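You operate a simulated robot arm through the tools that you are given. There is no shell and no other tool. Be economical: measure what you need, move in short steps, check, and stop when the job is done.

You run a simulated robot arm. Do the job below in one go: nothing can be reset, and whatever is moved stays where it is left.

JOB
Take the brake pad from the fixed board of the crate and put it on top of the red coil.

It is judged by the outcome, as a careful person would: the job done as asked, and still so three seconds after it is handed in. It fails if anything else is knocked over, pushed out of place, dropped, spilled or broken.

ROBOT AND FRAMES
A 7-joint arm with a two-finger parallel gripper, fixed in place. Base frame: the origin is at the foot of the arm, x ahead of it, y to its left, z up; the work surface is at about z = 0. Readings come in m, rad, newtons and seconds.
With the tool pointing down near the work surface it reaches from about 0.22 to 0.58 m from the base axis. Its first joint turns from -1.152 to 1.152 rad. Payload 2.5 kg.
Tool frame: the origin (TCP) lies between the finger pads and is the grasp point; the fingertips stand 0.023 m ahead of it; z points along the fingers, y is the line along which they close. The gripper opens to 0.094 m. The fingers are 0.038 m wide and 0.01 m thick; the gripper's body (0.054 by 0.096 m) begins 0.039 m behind the TCP.
Orientation is told as [roll, pitch, yaw] about the base's x, y, z axes, in that order, counted from this pose: with the fingers straight down and closing along the base's y, the tool's x points along the base's -x, its y along +y and its z along -z.

CONTROLS
- The arm moves only by the tool apply_moves. Its argument "steps" is a list of rows, each an object of numbers (a shift or turn left out is 0, a gripper value left out holds the last): "gripper": the opening in per cent of the stroke, from 0 (shut) to 100 (fully open); "tx", "ty", "tz": the shift along the tool's x, y, z in m; "rx", "ry", "rz": the turn, a rotation vector about the tool's x, y, z in rad. In form: [{"gripper": .., "tx": .., "ty": .., "tz": .., "rx": .., "ry": .., "rz": ..}, ...]. A call has 1 to 12 rows; each row shifts and turns the commanded pose from where the row before left it, along the tool's axes as they then stand. Each row takes 0.2 s and may step no farther than 0.05 m and 0.15 rad from the row before; otherwise, or with a gripper value out of range, the whole call is refused. Where a pose cannot be reached the arm comes as near as it can. A force on the tool above 40 N (or 10 N above the force at the start of the call, whichever is more), or a blocked arm, ends the call early, and 0.2 s more pass. The fingers move at their own pace (about 0.108 m/s each) and stop on an object; they squeeze with about 36 N. The grip force told is the motor's: it shows also when the fingers shut on nothing. Time passes only in rows, and 0.2 s behind the last, so rows that do not move let the fingers close. The reply holds the time, the measured pose of the TCP, the force on the tool along the base axes, the opening and the grip force, in the units named above and with some noise, and new pictures: "pictures" is both (left out), scene, wrist or none.
- Cameras (640 x 400 px; columns grow to the right, rows downward): "scene" is fixed at [0.1116, -0.4083, 0.531]; the picture's right is [0.85, -0.52, 0.00], its down [-0.36, -0.59, -0.72] and it looks along [0.38, 0.62, -0.69] (base axes); focal length 355 px, centre (320, 200). "wrist" rides on the gripper at [-0.039, 0, -0.044] in the tool frame; the picture's right is [0.00, -1.00, 0.00], its down [0.97, 0.00, -0.24] and it looks along [0.24, 0.00, 0.97] (tool axes); focal length 218 px, centre (320, 200). There is no depth. A picture from a camera that has moved, and an enlarged one, comes with that camera's place and axes in the base frame and with its lens.
- inspect(camera, box): a new picture of the part [left, top, right, bottom] of that camera's present view, enlarged. The clock stands still meanwhile.
- job_done(): hands the job in; it is judged then, once.

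Go step by step. Nothing tells you positions but the pictures and the camera data: compare them with the known pose of the tool, close in by small moves and look again before you grip or let go. The budget is 90 turns and 170 pictures, counting those below and the enlarged ones. Unless the task says otherwise, let go and move clear before handing in, and close with one line.

The tools are called as name(argument=value, ...) on one line, values as JSON. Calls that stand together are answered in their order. apply_moves: Moves the arm, as the interface text tells. Its arguments: {"type":"object","properties":{"steps":{"type":"array","items":{"type":"object","properties":{"gripper":{"type":"number"},"tx":{"type":"number"},"ty":{"type":"number"},"tz":{"type":"number"},"rx":{"type":"number"},"ry":{"type":"number"},"rz":{"type":"number"}}}},"pictures":{"type":"string","enum":["both","scene","wrist","none"]}},"required":["steps"]} The other tools are called the same way: inspect (camera, box) takes an enlarged picture of a part of a camera's view; job_done () hands the job in.

At the start:

```text
time: 0.0
eef_pos: [0.2629, -0.1728, 0.2968]
orientation: [-0.001, 0.002, 0.001]
wrist_force: [0.0, 0.1, 0.1]
gripper_width: 0.0942
grip_force: 0.1
```

scene: 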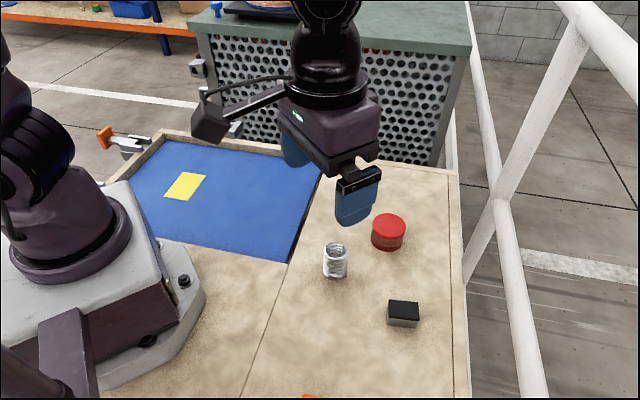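
wrist: 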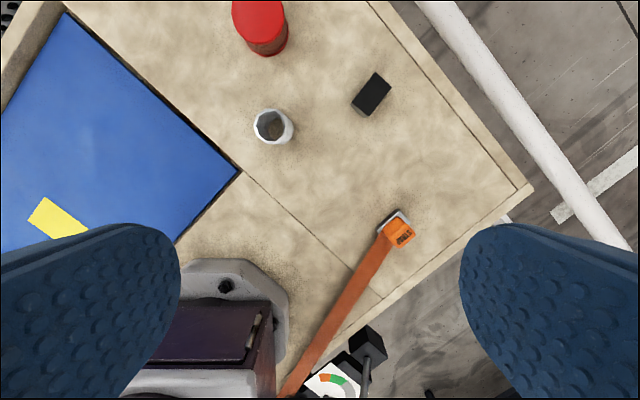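

I see a black/grey block, a red round thing, and a metal socket on the wooden boards. I'll enlarge these to identify them.

inspect(camera="scene", box=[300, 200, 460, 340])

inspect(camera="wrist", box=[220, 0, 420, 160])

```text
2.86 times, centred on (380, 270) of scene
camera zoom: at [0.1116, -0.4083, 0.531], right [0.85, -0.52, 0.0], down [-0.36, -0.59, -0.72], along [0.38, 0.62, -0.69], focal length 1013 px, centre (149, 0)
```

zoom: 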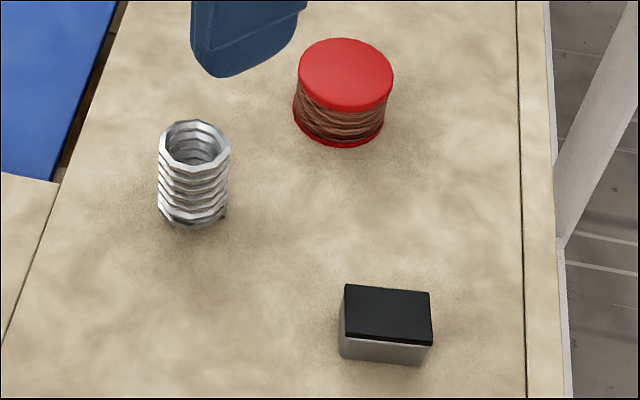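

```text
2.50 times, centred on (320, 80) of wrist
camera zoom: at [0.3023, -0.1722, 0.342], right [0.0, -1.0, 0.0], down [-0.97, 0.0, 0.24], along [-0.24, 0.0, -0.97], focal length 546 px, centre (320, 500)
```

zoom: 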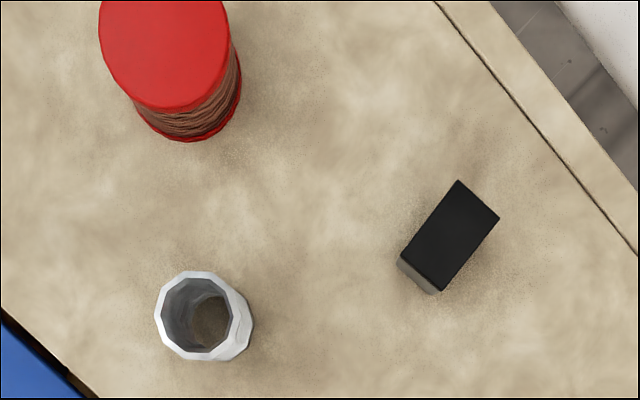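

The black-topped grey block is the brake pad, at about (0.366, -0.238) with its long axis at about -36°. The coil is the wound red spool. I'll go above the pad and turn the fingers across its short side.

apply_moves(steps=[{"tx": -0.034, "ty": -0.022, "tz": 0.02}, {"tx": -0.034, "ty": -0.022, "tz": 0.02}, {"tx": -0.035, "ty": -0.022, "tz": 0.02}, {"tz": 0.03, "rz": 0.13}, {"tz": 0.03, "rz": 0.13}, {"rz": 0.13}, {"rz": 0.13}, {"rz": 0.11}, {}])

```text
time: 2.0
eef_pos: [0.3664, -0.2375, 0.1762]
orientation: [0.0, -0.001, -0.632]
wrist_force: [-0.7, 0.3, -0.1]
gripper_width: 0.0939
grip_force: 0.1
camera wrist: at [0.3976, -0.2613, 0.2215], right [-0.59, -0.81, 0.0], down [-0.78, 0.57, 0.24], along [-0.19, 0.14, -0.97], focal length 218 px, centre (320, 200)
```

scene: 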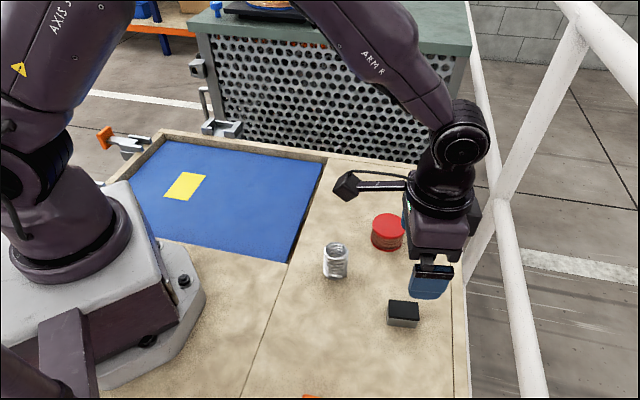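
wrist: 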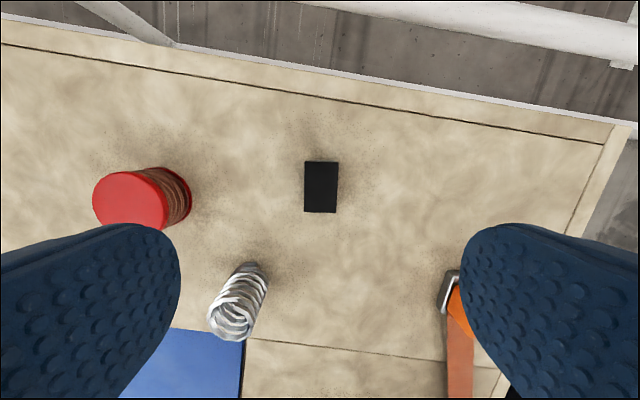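

The pad sits centred between the fingers and aligned. I'll move 3 mm outward, lower part way with a narrower opening, and look again.

apply_moves(steps=[{"tx": -0.003, "tz": 0.03, "gripper": 65}, {"tz": 0.03}, {"tz": 0.03}, {}])

inspect(camera="scene", box=[340, 230, 480, 340])

```text
time: 3.0
eef_pos: [0.3698, -0.2391, 0.0858]
orientation: [-0.001, 0.0, -0.631]
wrist_force: [0.7, -0.4, 0.2]
gripper_width: 0.0611
grip_force: 0.0
camera wrist: at [0.4006, -0.2627, 0.1318], right [-0.59, -0.81, 0.0], down [-0.78, 0.57, 0.24], along [-0.19, 0.14, -0.97], focal length 218 px, centre (320, 200)
```

scene: 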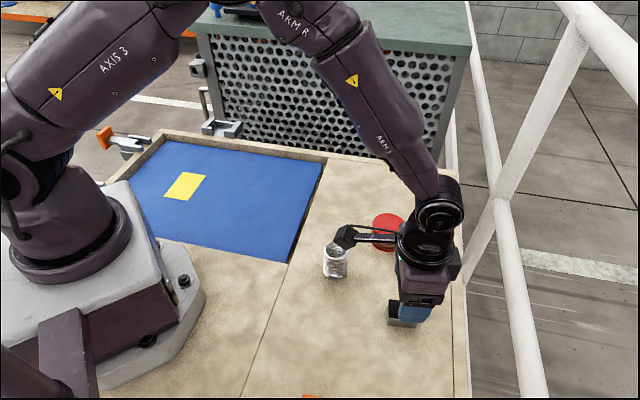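
wrist: 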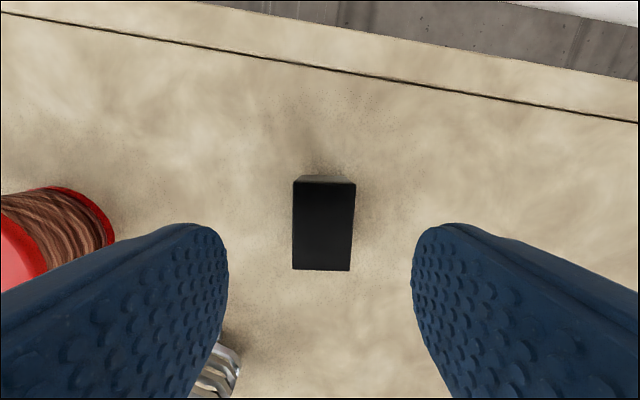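

```text
3.64 times, centred on (410, 285) of scene
camera zoom: at [0.1116, -0.4083, 0.531], right [0.85, -0.52, 0.0], down [-0.36, -0.59, -0.72], along [0.38, 0.62, -0.69], focal length 1290 px, centre (-7, -109)
```

zoom: 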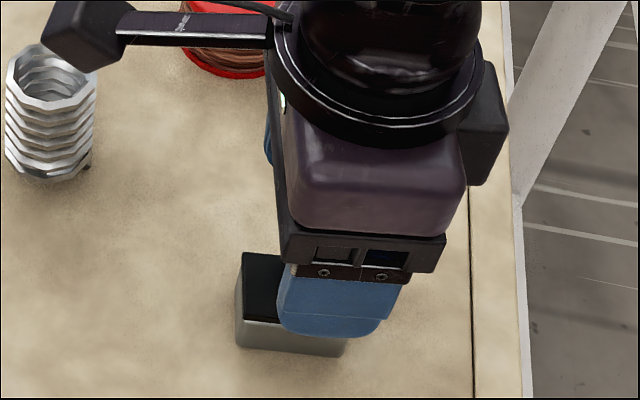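

Pad top is at about z = 0.026, width about 0.03, slightly toward tool -y. I'll correct that, go down to z ≈ 0.032 so the tips stay about 9 mm above the board, and check.

apply_moves(steps=[{"ty": -0.0015, "tz": 0.02}, {"tz": 0.02}, {"tz": 0.008}, {"tz": 0.006}, {}])

inspect(camera="scene", box=[360, 260, 460, 340])

```text
time: 4.2
eef_pos: [0.3668, -0.2403, 0.0313]
orientation: [0.0, 0.0, -0.63]
wrist_force: [0.6, 0.2, -0.1]
gripper_width: 0.0611
grip_force: 0.0
camera wrist: at [0.399, -0.2639, 0.0779], right [-0.59, -0.81, 0.0], down [-0.78, 0.57, 0.24], along [-0.19, 0.14, -0.97], focal length 218 px, centre (320, 200)
```

scene: 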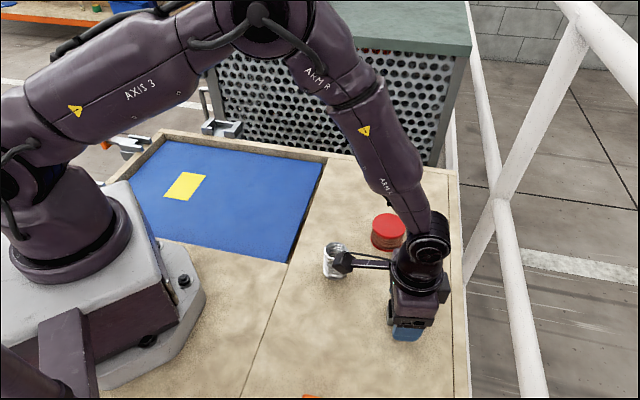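
wrist: 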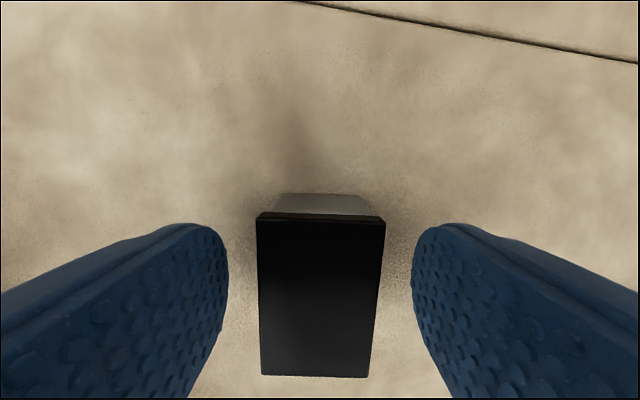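

```text
5.00 times, centred on (410, 300) of scene
camera zoom: at [0.1116, -0.4083, 0.531], right [0.85, -0.52, 0.0], down [-0.36, -0.59, -0.72], along [0.38, 0.62, -0.69], focal length 1773 px, centre (-130, -300)
```

zoom: 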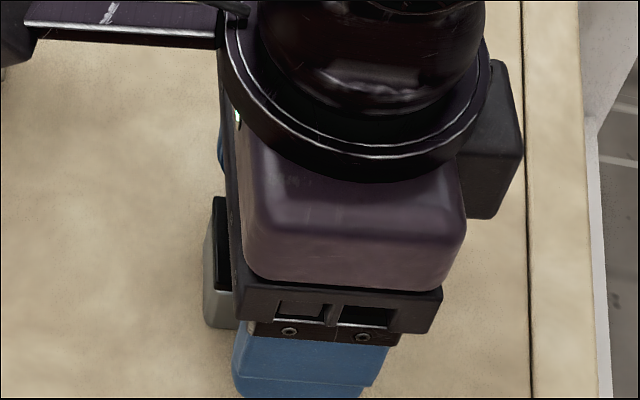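

The pad is centred between the fingers. Closing, then lifting slightly to check.

apply_moves(steps=[{"gripper": 0}, {}, {}, {}], pictures="none")

apply_moves(steps=[{"tz": -0.02}, {"tz": -0.03}, {"tz": -0.04}, {"tz": -0.04}, {}])

```text
time: 5.2
eef_pos: [0.3667, -0.2395, 0.0336]
orientation: [-0.001, -0.001, -0.63]
wrist_force: [0.6, 0.5, -0.2]
gripper_width: 0.0295
grip_force: 35.4
```

```text
time: 6.4
eef_pos: [0.3678, -0.2416, 0.1638]
orientation: [0.0, 0.0, -0.63]
wrist_force: [0.3, 0.9, -1.8]
gripper_width: 0.0297
grip_force: 35.7
camera wrist: at [0.3995, -0.2641, 0.2083], right [-0.59, -0.81, 0.0], down [-0.78, 0.57, 0.24], along [-0.19, 0.14, -0.97], focal length 218 px, centre (320, 200)
```

scene: 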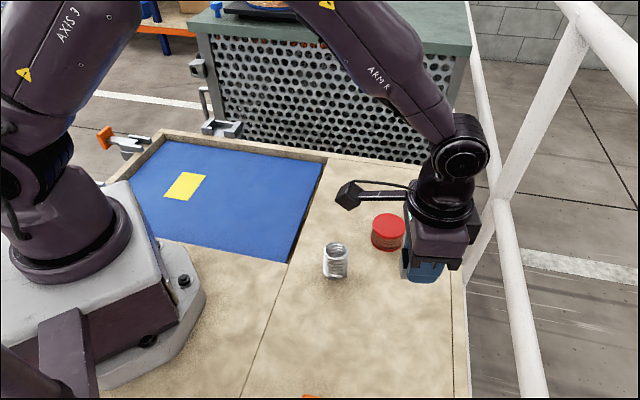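
wrist: 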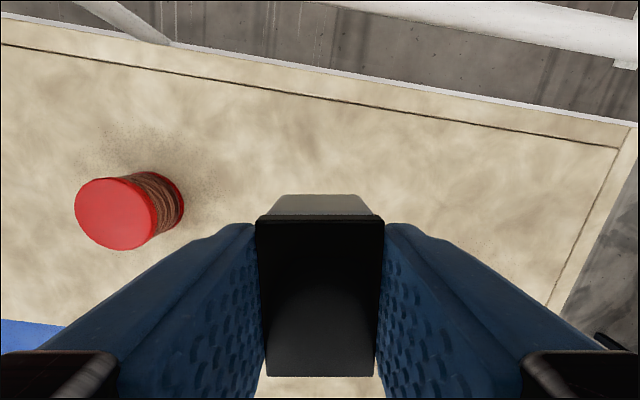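

The pad is held. The coil's top looks to be near (0.455, -0.096) at z ≈ 0.04. I'll move most of the way and re-measure it before going over.

apply_moves(steps=[{"tx": 0.005, "ty": 0.035}, {"tx": 0.005, "ty": 0.035}, {"tx": 0.005, "ty": 0.03}, {}])

inspect(camera="wrist", box=[120, 130, 320, 255])

```text
time: 7.4
eef_pos: [0.4139, -0.1515, 0.1622]
orientation: [-0.002, 0.001, -0.631]
wrist_force: [-0.5, 0.2, -2.3]
gripper_width: 0.0296
grip_force: 35.9
camera wrist: at [0.4463, -0.1744, 0.208], right [-0.59, -0.81, 0.0], down [-0.78, 0.57, 0.24], along [-0.19, 0.14, -0.97], focal length 218 px, centre (320, 200)
```

scene: 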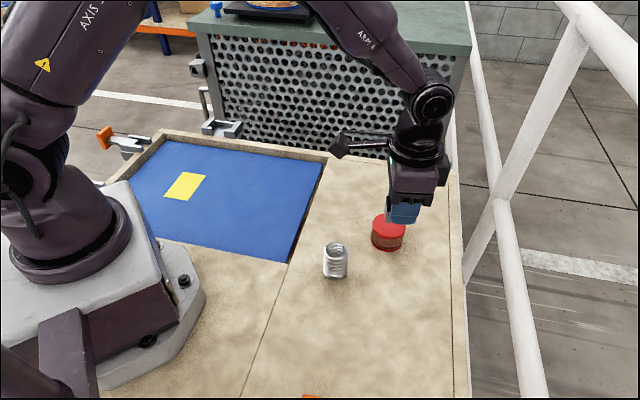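
wrist: 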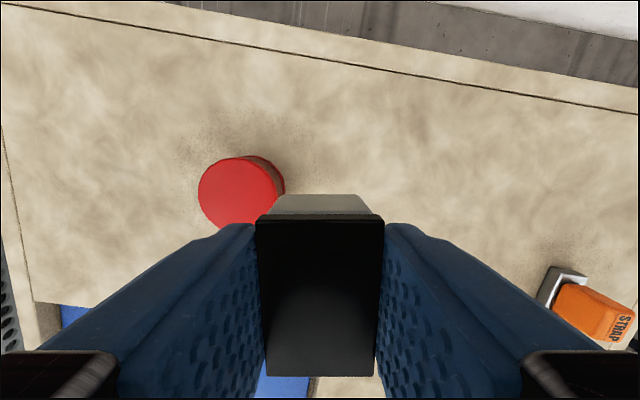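

```text
3.20 times, centred on (220, 192) of wrist
camera zoom: at [0.4463, -0.1744, 0.208], right [-0.59, -0.81, 0.0], down [-0.78, 0.57, 0.24], along [-0.19, 0.14, -0.97], focal length 698 px, centre (640, 224)
```

zoom: 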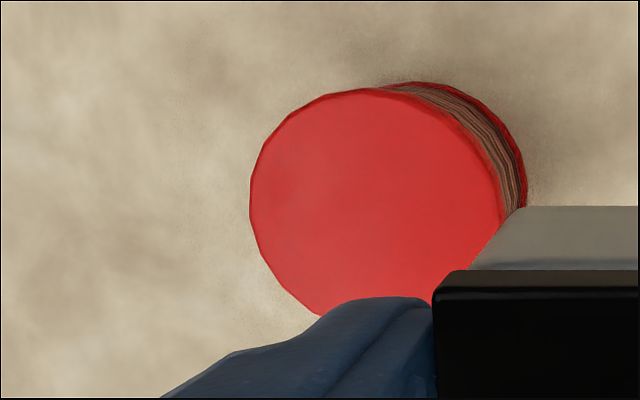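

The coil top is centred at about (0.454, -0.100), diameter 0.06. I'll go over it and lower to some 25 mm above it.

apply_moves(steps=[{"tx": -0.001, "ty": 0.033}, {"tx": -0.001, "ty": 0.032}, {}, {"tz": 0.03}, {"tz": 0.032}, {}])

inspect(camera="scene", box=[340, 170, 460, 270])

```text
time: 8.8
eef_pos: [0.4548, -0.1, 0.1005]
orientation: [0.001, 0.001, -0.629]
wrist_force: [-0.2, -0.3, -1.6]
gripper_width: 0.0298
grip_force: 36.1
camera wrist: at [0.4865, -0.1235, 0.1456], right [-0.59, -0.81, 0.0], down [-0.78, 0.57, 0.24], along [-0.19, 0.14, -0.97], focal length 218 px, centre (320, 200)
```

scene: 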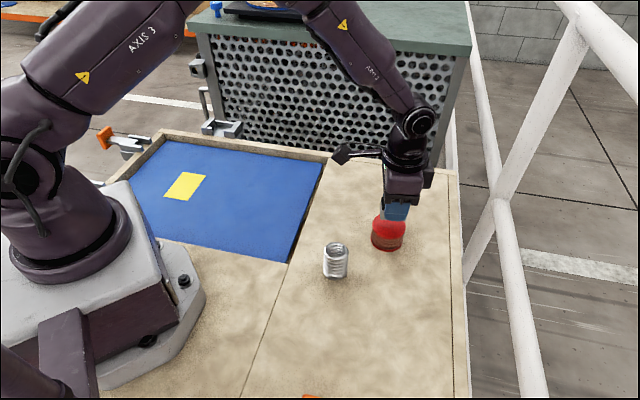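
wrist: 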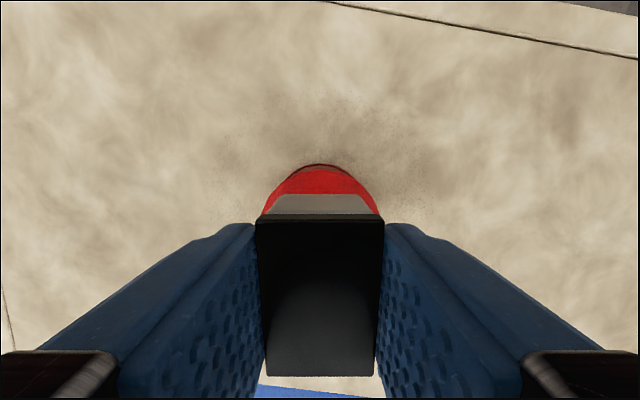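

```text
4.00 times, centred on (400, 220) of scene
camera zoom: at [0.1116, -0.4083, 0.531], right [0.85, -0.52, 0.0], down [-0.36, -0.59, -0.72], along [0.38, 0.62, -0.69], focal length 1418 px, centre (0, 120)
```

zoom: 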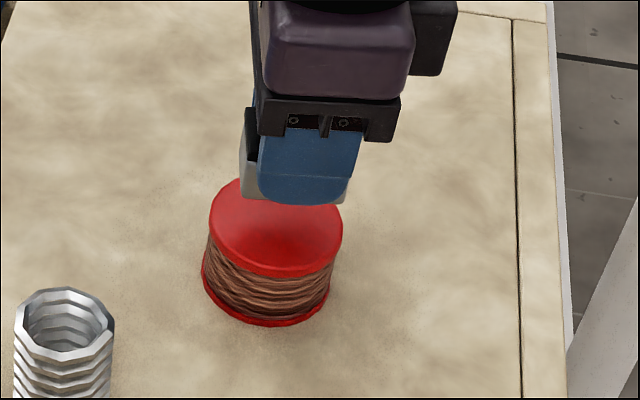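

The pad is centred over the coil to within a millimetre or so. Lowering in small steps while watching the force.

apply_moves(steps=[{"tz": 0.01}, {"tz": 0.008}, {"tz": 0.002}, {}])

inspect(camera="scene", box=[360, 190, 430, 260])

```text
time: 9.8
eef_pos: [0.4541, -0.0994, 0.0799]
orientation: [0.0, 0.001, -0.63]
wrist_force: [-0.4, 0.6, -1.9]
gripper_width: 0.0297
grip_force: 36.1
camera wrist: at [0.4858, -0.1234, 0.1255], right [-0.59, -0.81, 0.0], down [-0.78, 0.57, 0.24], along [-0.19, 0.14, -0.97], focal length 218 px, centre (320, 200)
```

scene: 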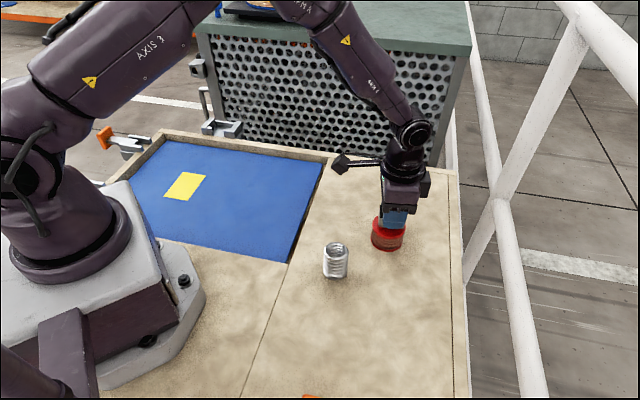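
wrist: 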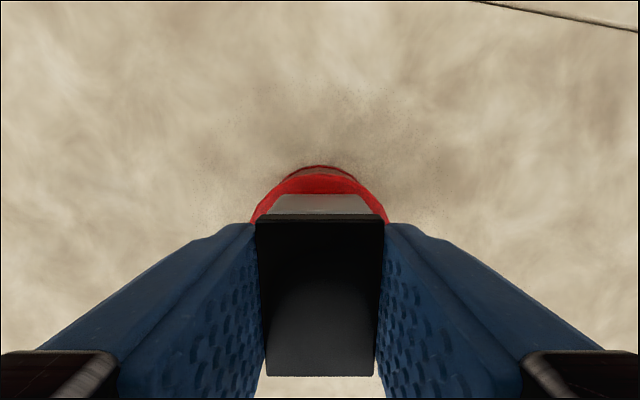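

```text
5.71 times, centred on (395, 225) of scene
camera zoom: at [0.1116, -0.4083, 0.531], right [0.85, -0.52, 0.0], down [-0.36, -0.59, -0.72], along [0.38, 0.62, -0.69], focal length 2026 px, centre (-109, 57)
```

zoom: 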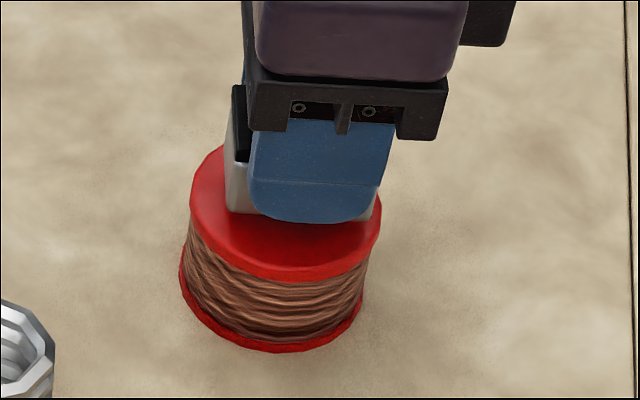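

Still some millimetres above the coil, and about 2 mm off along tool x. I'll correct that and go on down in small steps.

apply_moves(steps=[{"tx": 0.002, "tz": 0.002}, {"tz": 0.002}, {"tz": 0.001}, {}], pictures="none")

inspect(camera="scene", box=[360, 190, 430, 260])

```text
time: 10.8
eef_pos: [0.4528, -0.0987, 0.0749]
orientation: [0.0, 0.0, -0.63]
wrist_force: [0.1, 0.3, -1.9]
gripper_width: 0.0297
grip_force: 35.9
```

```text
5.71 times, centred on (395, 225) of scene
camera zoom: at [0.1116, -0.4083, 0.531], right [0.85, -0.52, 0.0], down [-0.36, -0.59, -0.72], along [0.38, 0.62, -0.69], focal length 2026 px, centre (-109, 57)
```

zoom: 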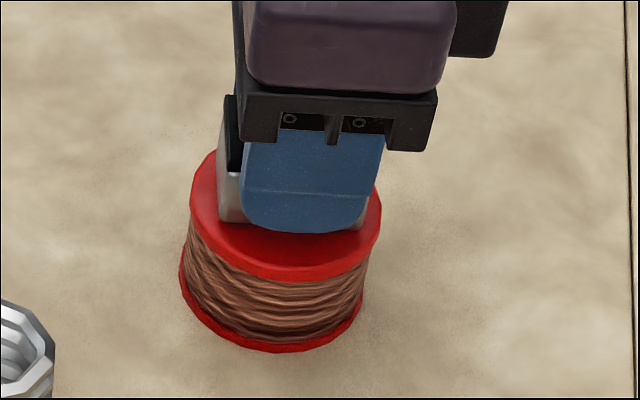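

No contact yet; continuing down by millimetres.

apply_moves(steps=[{"tx": 0.001, "tz": 0.001}, {"tz": 0.001}, {"tz": 0.001}, {}], pictures="none")

inspect(camera="scene", box=[360, 190, 430, 260])

```text
time: 11.8
eef_pos: [0.4526, -0.0991, 0.0739]
orientation: [-0.003, -0.003, -0.631]
wrist_force: [-8.0, -0.3, 26.4]
gripper_width: 0.0299
grip_force: 36.2
```

```text
5.71 times, centred on (395, 225) of scene
camera zoom: at [0.1115, -0.4083, 0.5311], right [0.85, -0.52, 0.0], down [-0.36, -0.59, -0.72], along [0.38, 0.62, -0.69], focal length 2026 px, centre (-109, 57)
```

zoom: 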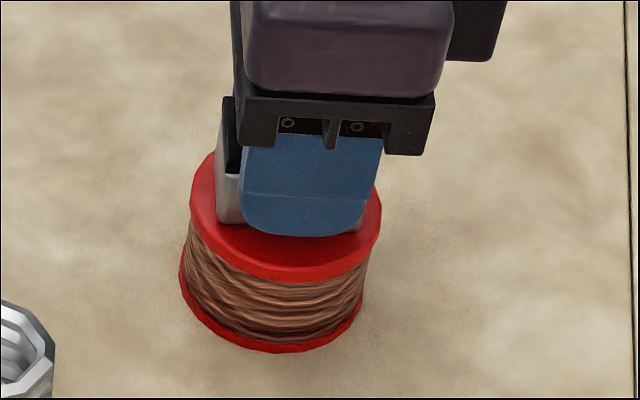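

Contact is made with about 26 N. I'll ease up a millimetre to shed the load and check before letting go.

apply_moves(steps=[{"tx": -0.0005, "tz": -0.001}, {}], pictures="wrist")

```text
time: 12.4
eef_pos: [0.4521, -0.0995, 0.0734]
orientation: [0.0, -0.002, -0.63]
wrist_force: [-3.0, -1.7, 19.8]
gripper_width: 0.0295
grip_force: 35.9
camera wrist: at [0.4843, -0.1218, 0.1192], right [-0.59, -0.81, 0.0], down [-0.78, 0.57, 0.24], along [-0.19, 0.14, -0.97], focal length 218 px, centre (320, 200)
```

wrist: 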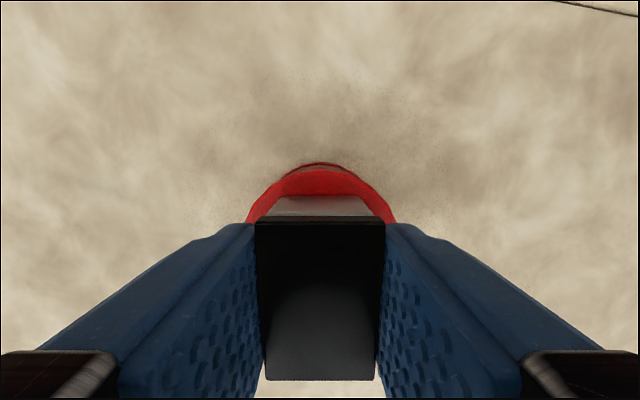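

Centred on the coil; 20 N load remains, so I'll ease up a bit more, then open gently.

apply_moves(steps=[{"tz": -0.001}, {}], pictures="none")

```text
time: 13.0
eef_pos: [0.4511, -0.099, 0.0728]
orientation: [-0.002, 0.0, -0.63]
wrist_force: [2.2, -1.2, 4.3]
gripper_width: 0.0299
grip_force: 35.9
```

The load is now small. Opening in place, then looking.

apply_moves(steps=[{"gripper": 40}, {"gripper": 50}, {"gripper": 60}, {}])

```text
time: 14.0
eef_pos: [0.4516, -0.0996, 0.0742]
orientation: [0.001, 0.0, -0.63]
wrist_force: [0.6, -0.4, -0.7]
gripper_width: 0.0563
grip_force: 0.1
camera wrist: at [0.4839, -0.1217, 0.1198], right [-0.59, -0.81, 0.0], down [-0.78, 0.57, 0.24], along [-0.19, 0.14, -0.97], focal length 218 px, centre (320, 200)
```

scene: 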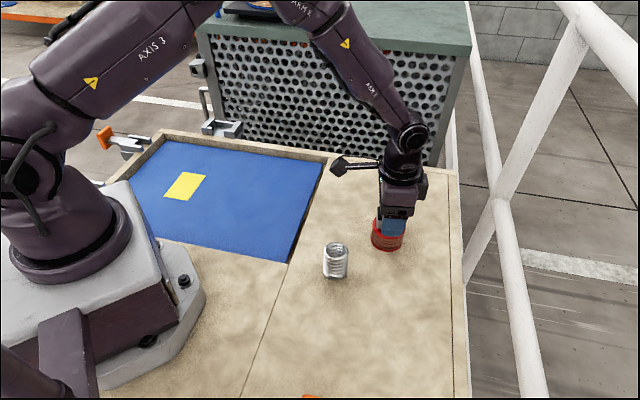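
wrist: 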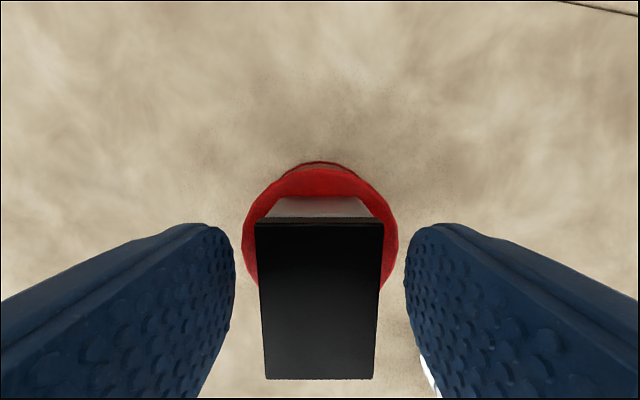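

The pad rests on the coil and both fingers are clear. I'll rise straight up and back off.

apply_moves(steps=[{"tz": -0.02}, {"tz": -0.03}, {"tz": -0.04}, {"tz": -0.04}, {"ty": -0.04}, {"ty": -0.04}, {}])

inspect(camera="scene", box=[310, 180, 450, 290])

```text
time: 15.6
eef_pos: [0.4056, -0.1636, 0.2058]
orientation: [0.001, 0.001, -0.632]
wrist_force: [0.2, -1.2, -0.5]
gripper_width: 0.0566
grip_force: 0.0
camera wrist: at [0.4369, -0.1861, 0.2512], right [-0.59, -0.81, 0.0], down [-0.78, 0.57, 0.24], along [-0.19, 0.14, -0.97], focal length 218 px, centre (320, 200)
```

scene: 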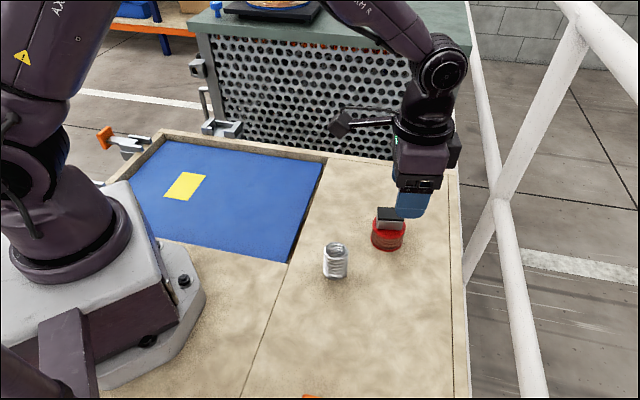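
wrist: 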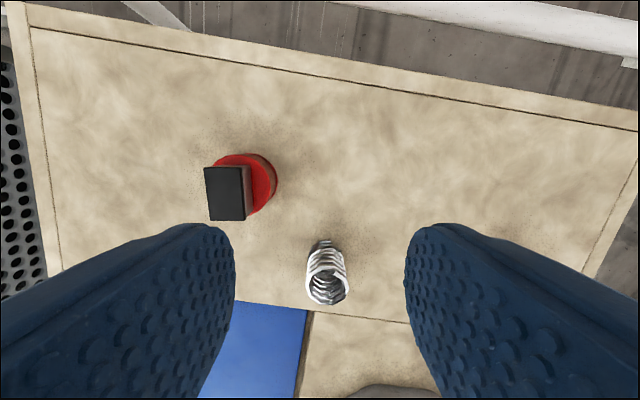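

```text
3.64 times, centred on (380, 235) of scene
camera zoom: at [0.1116, -0.4083, 0.531], right [0.85, -0.52, 0.0], down [-0.36, -0.59, -0.72], along [0.38, 0.62, -0.69], focal length 1290 px, centre (102, 73)
```

zoom: 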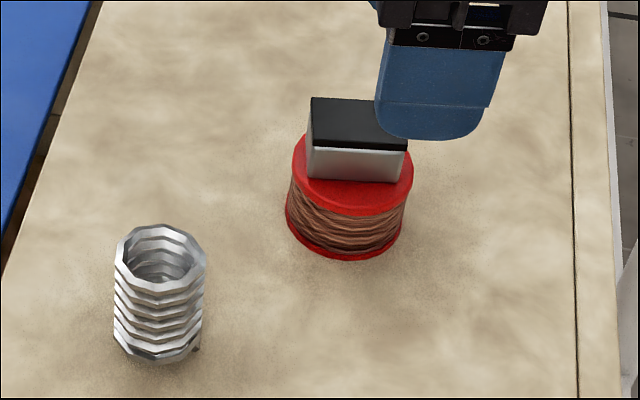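

The pad lies flat and centred on the coil, the coil and the metal part beside it are unmoved, and the arm is clear.

job_done()

```text
The job is handed in.
```

The brake pad is now lying flat on top of the red coil, near its centre. I let go and moved the arm clear, and in the last pictures nothing else had been moved.
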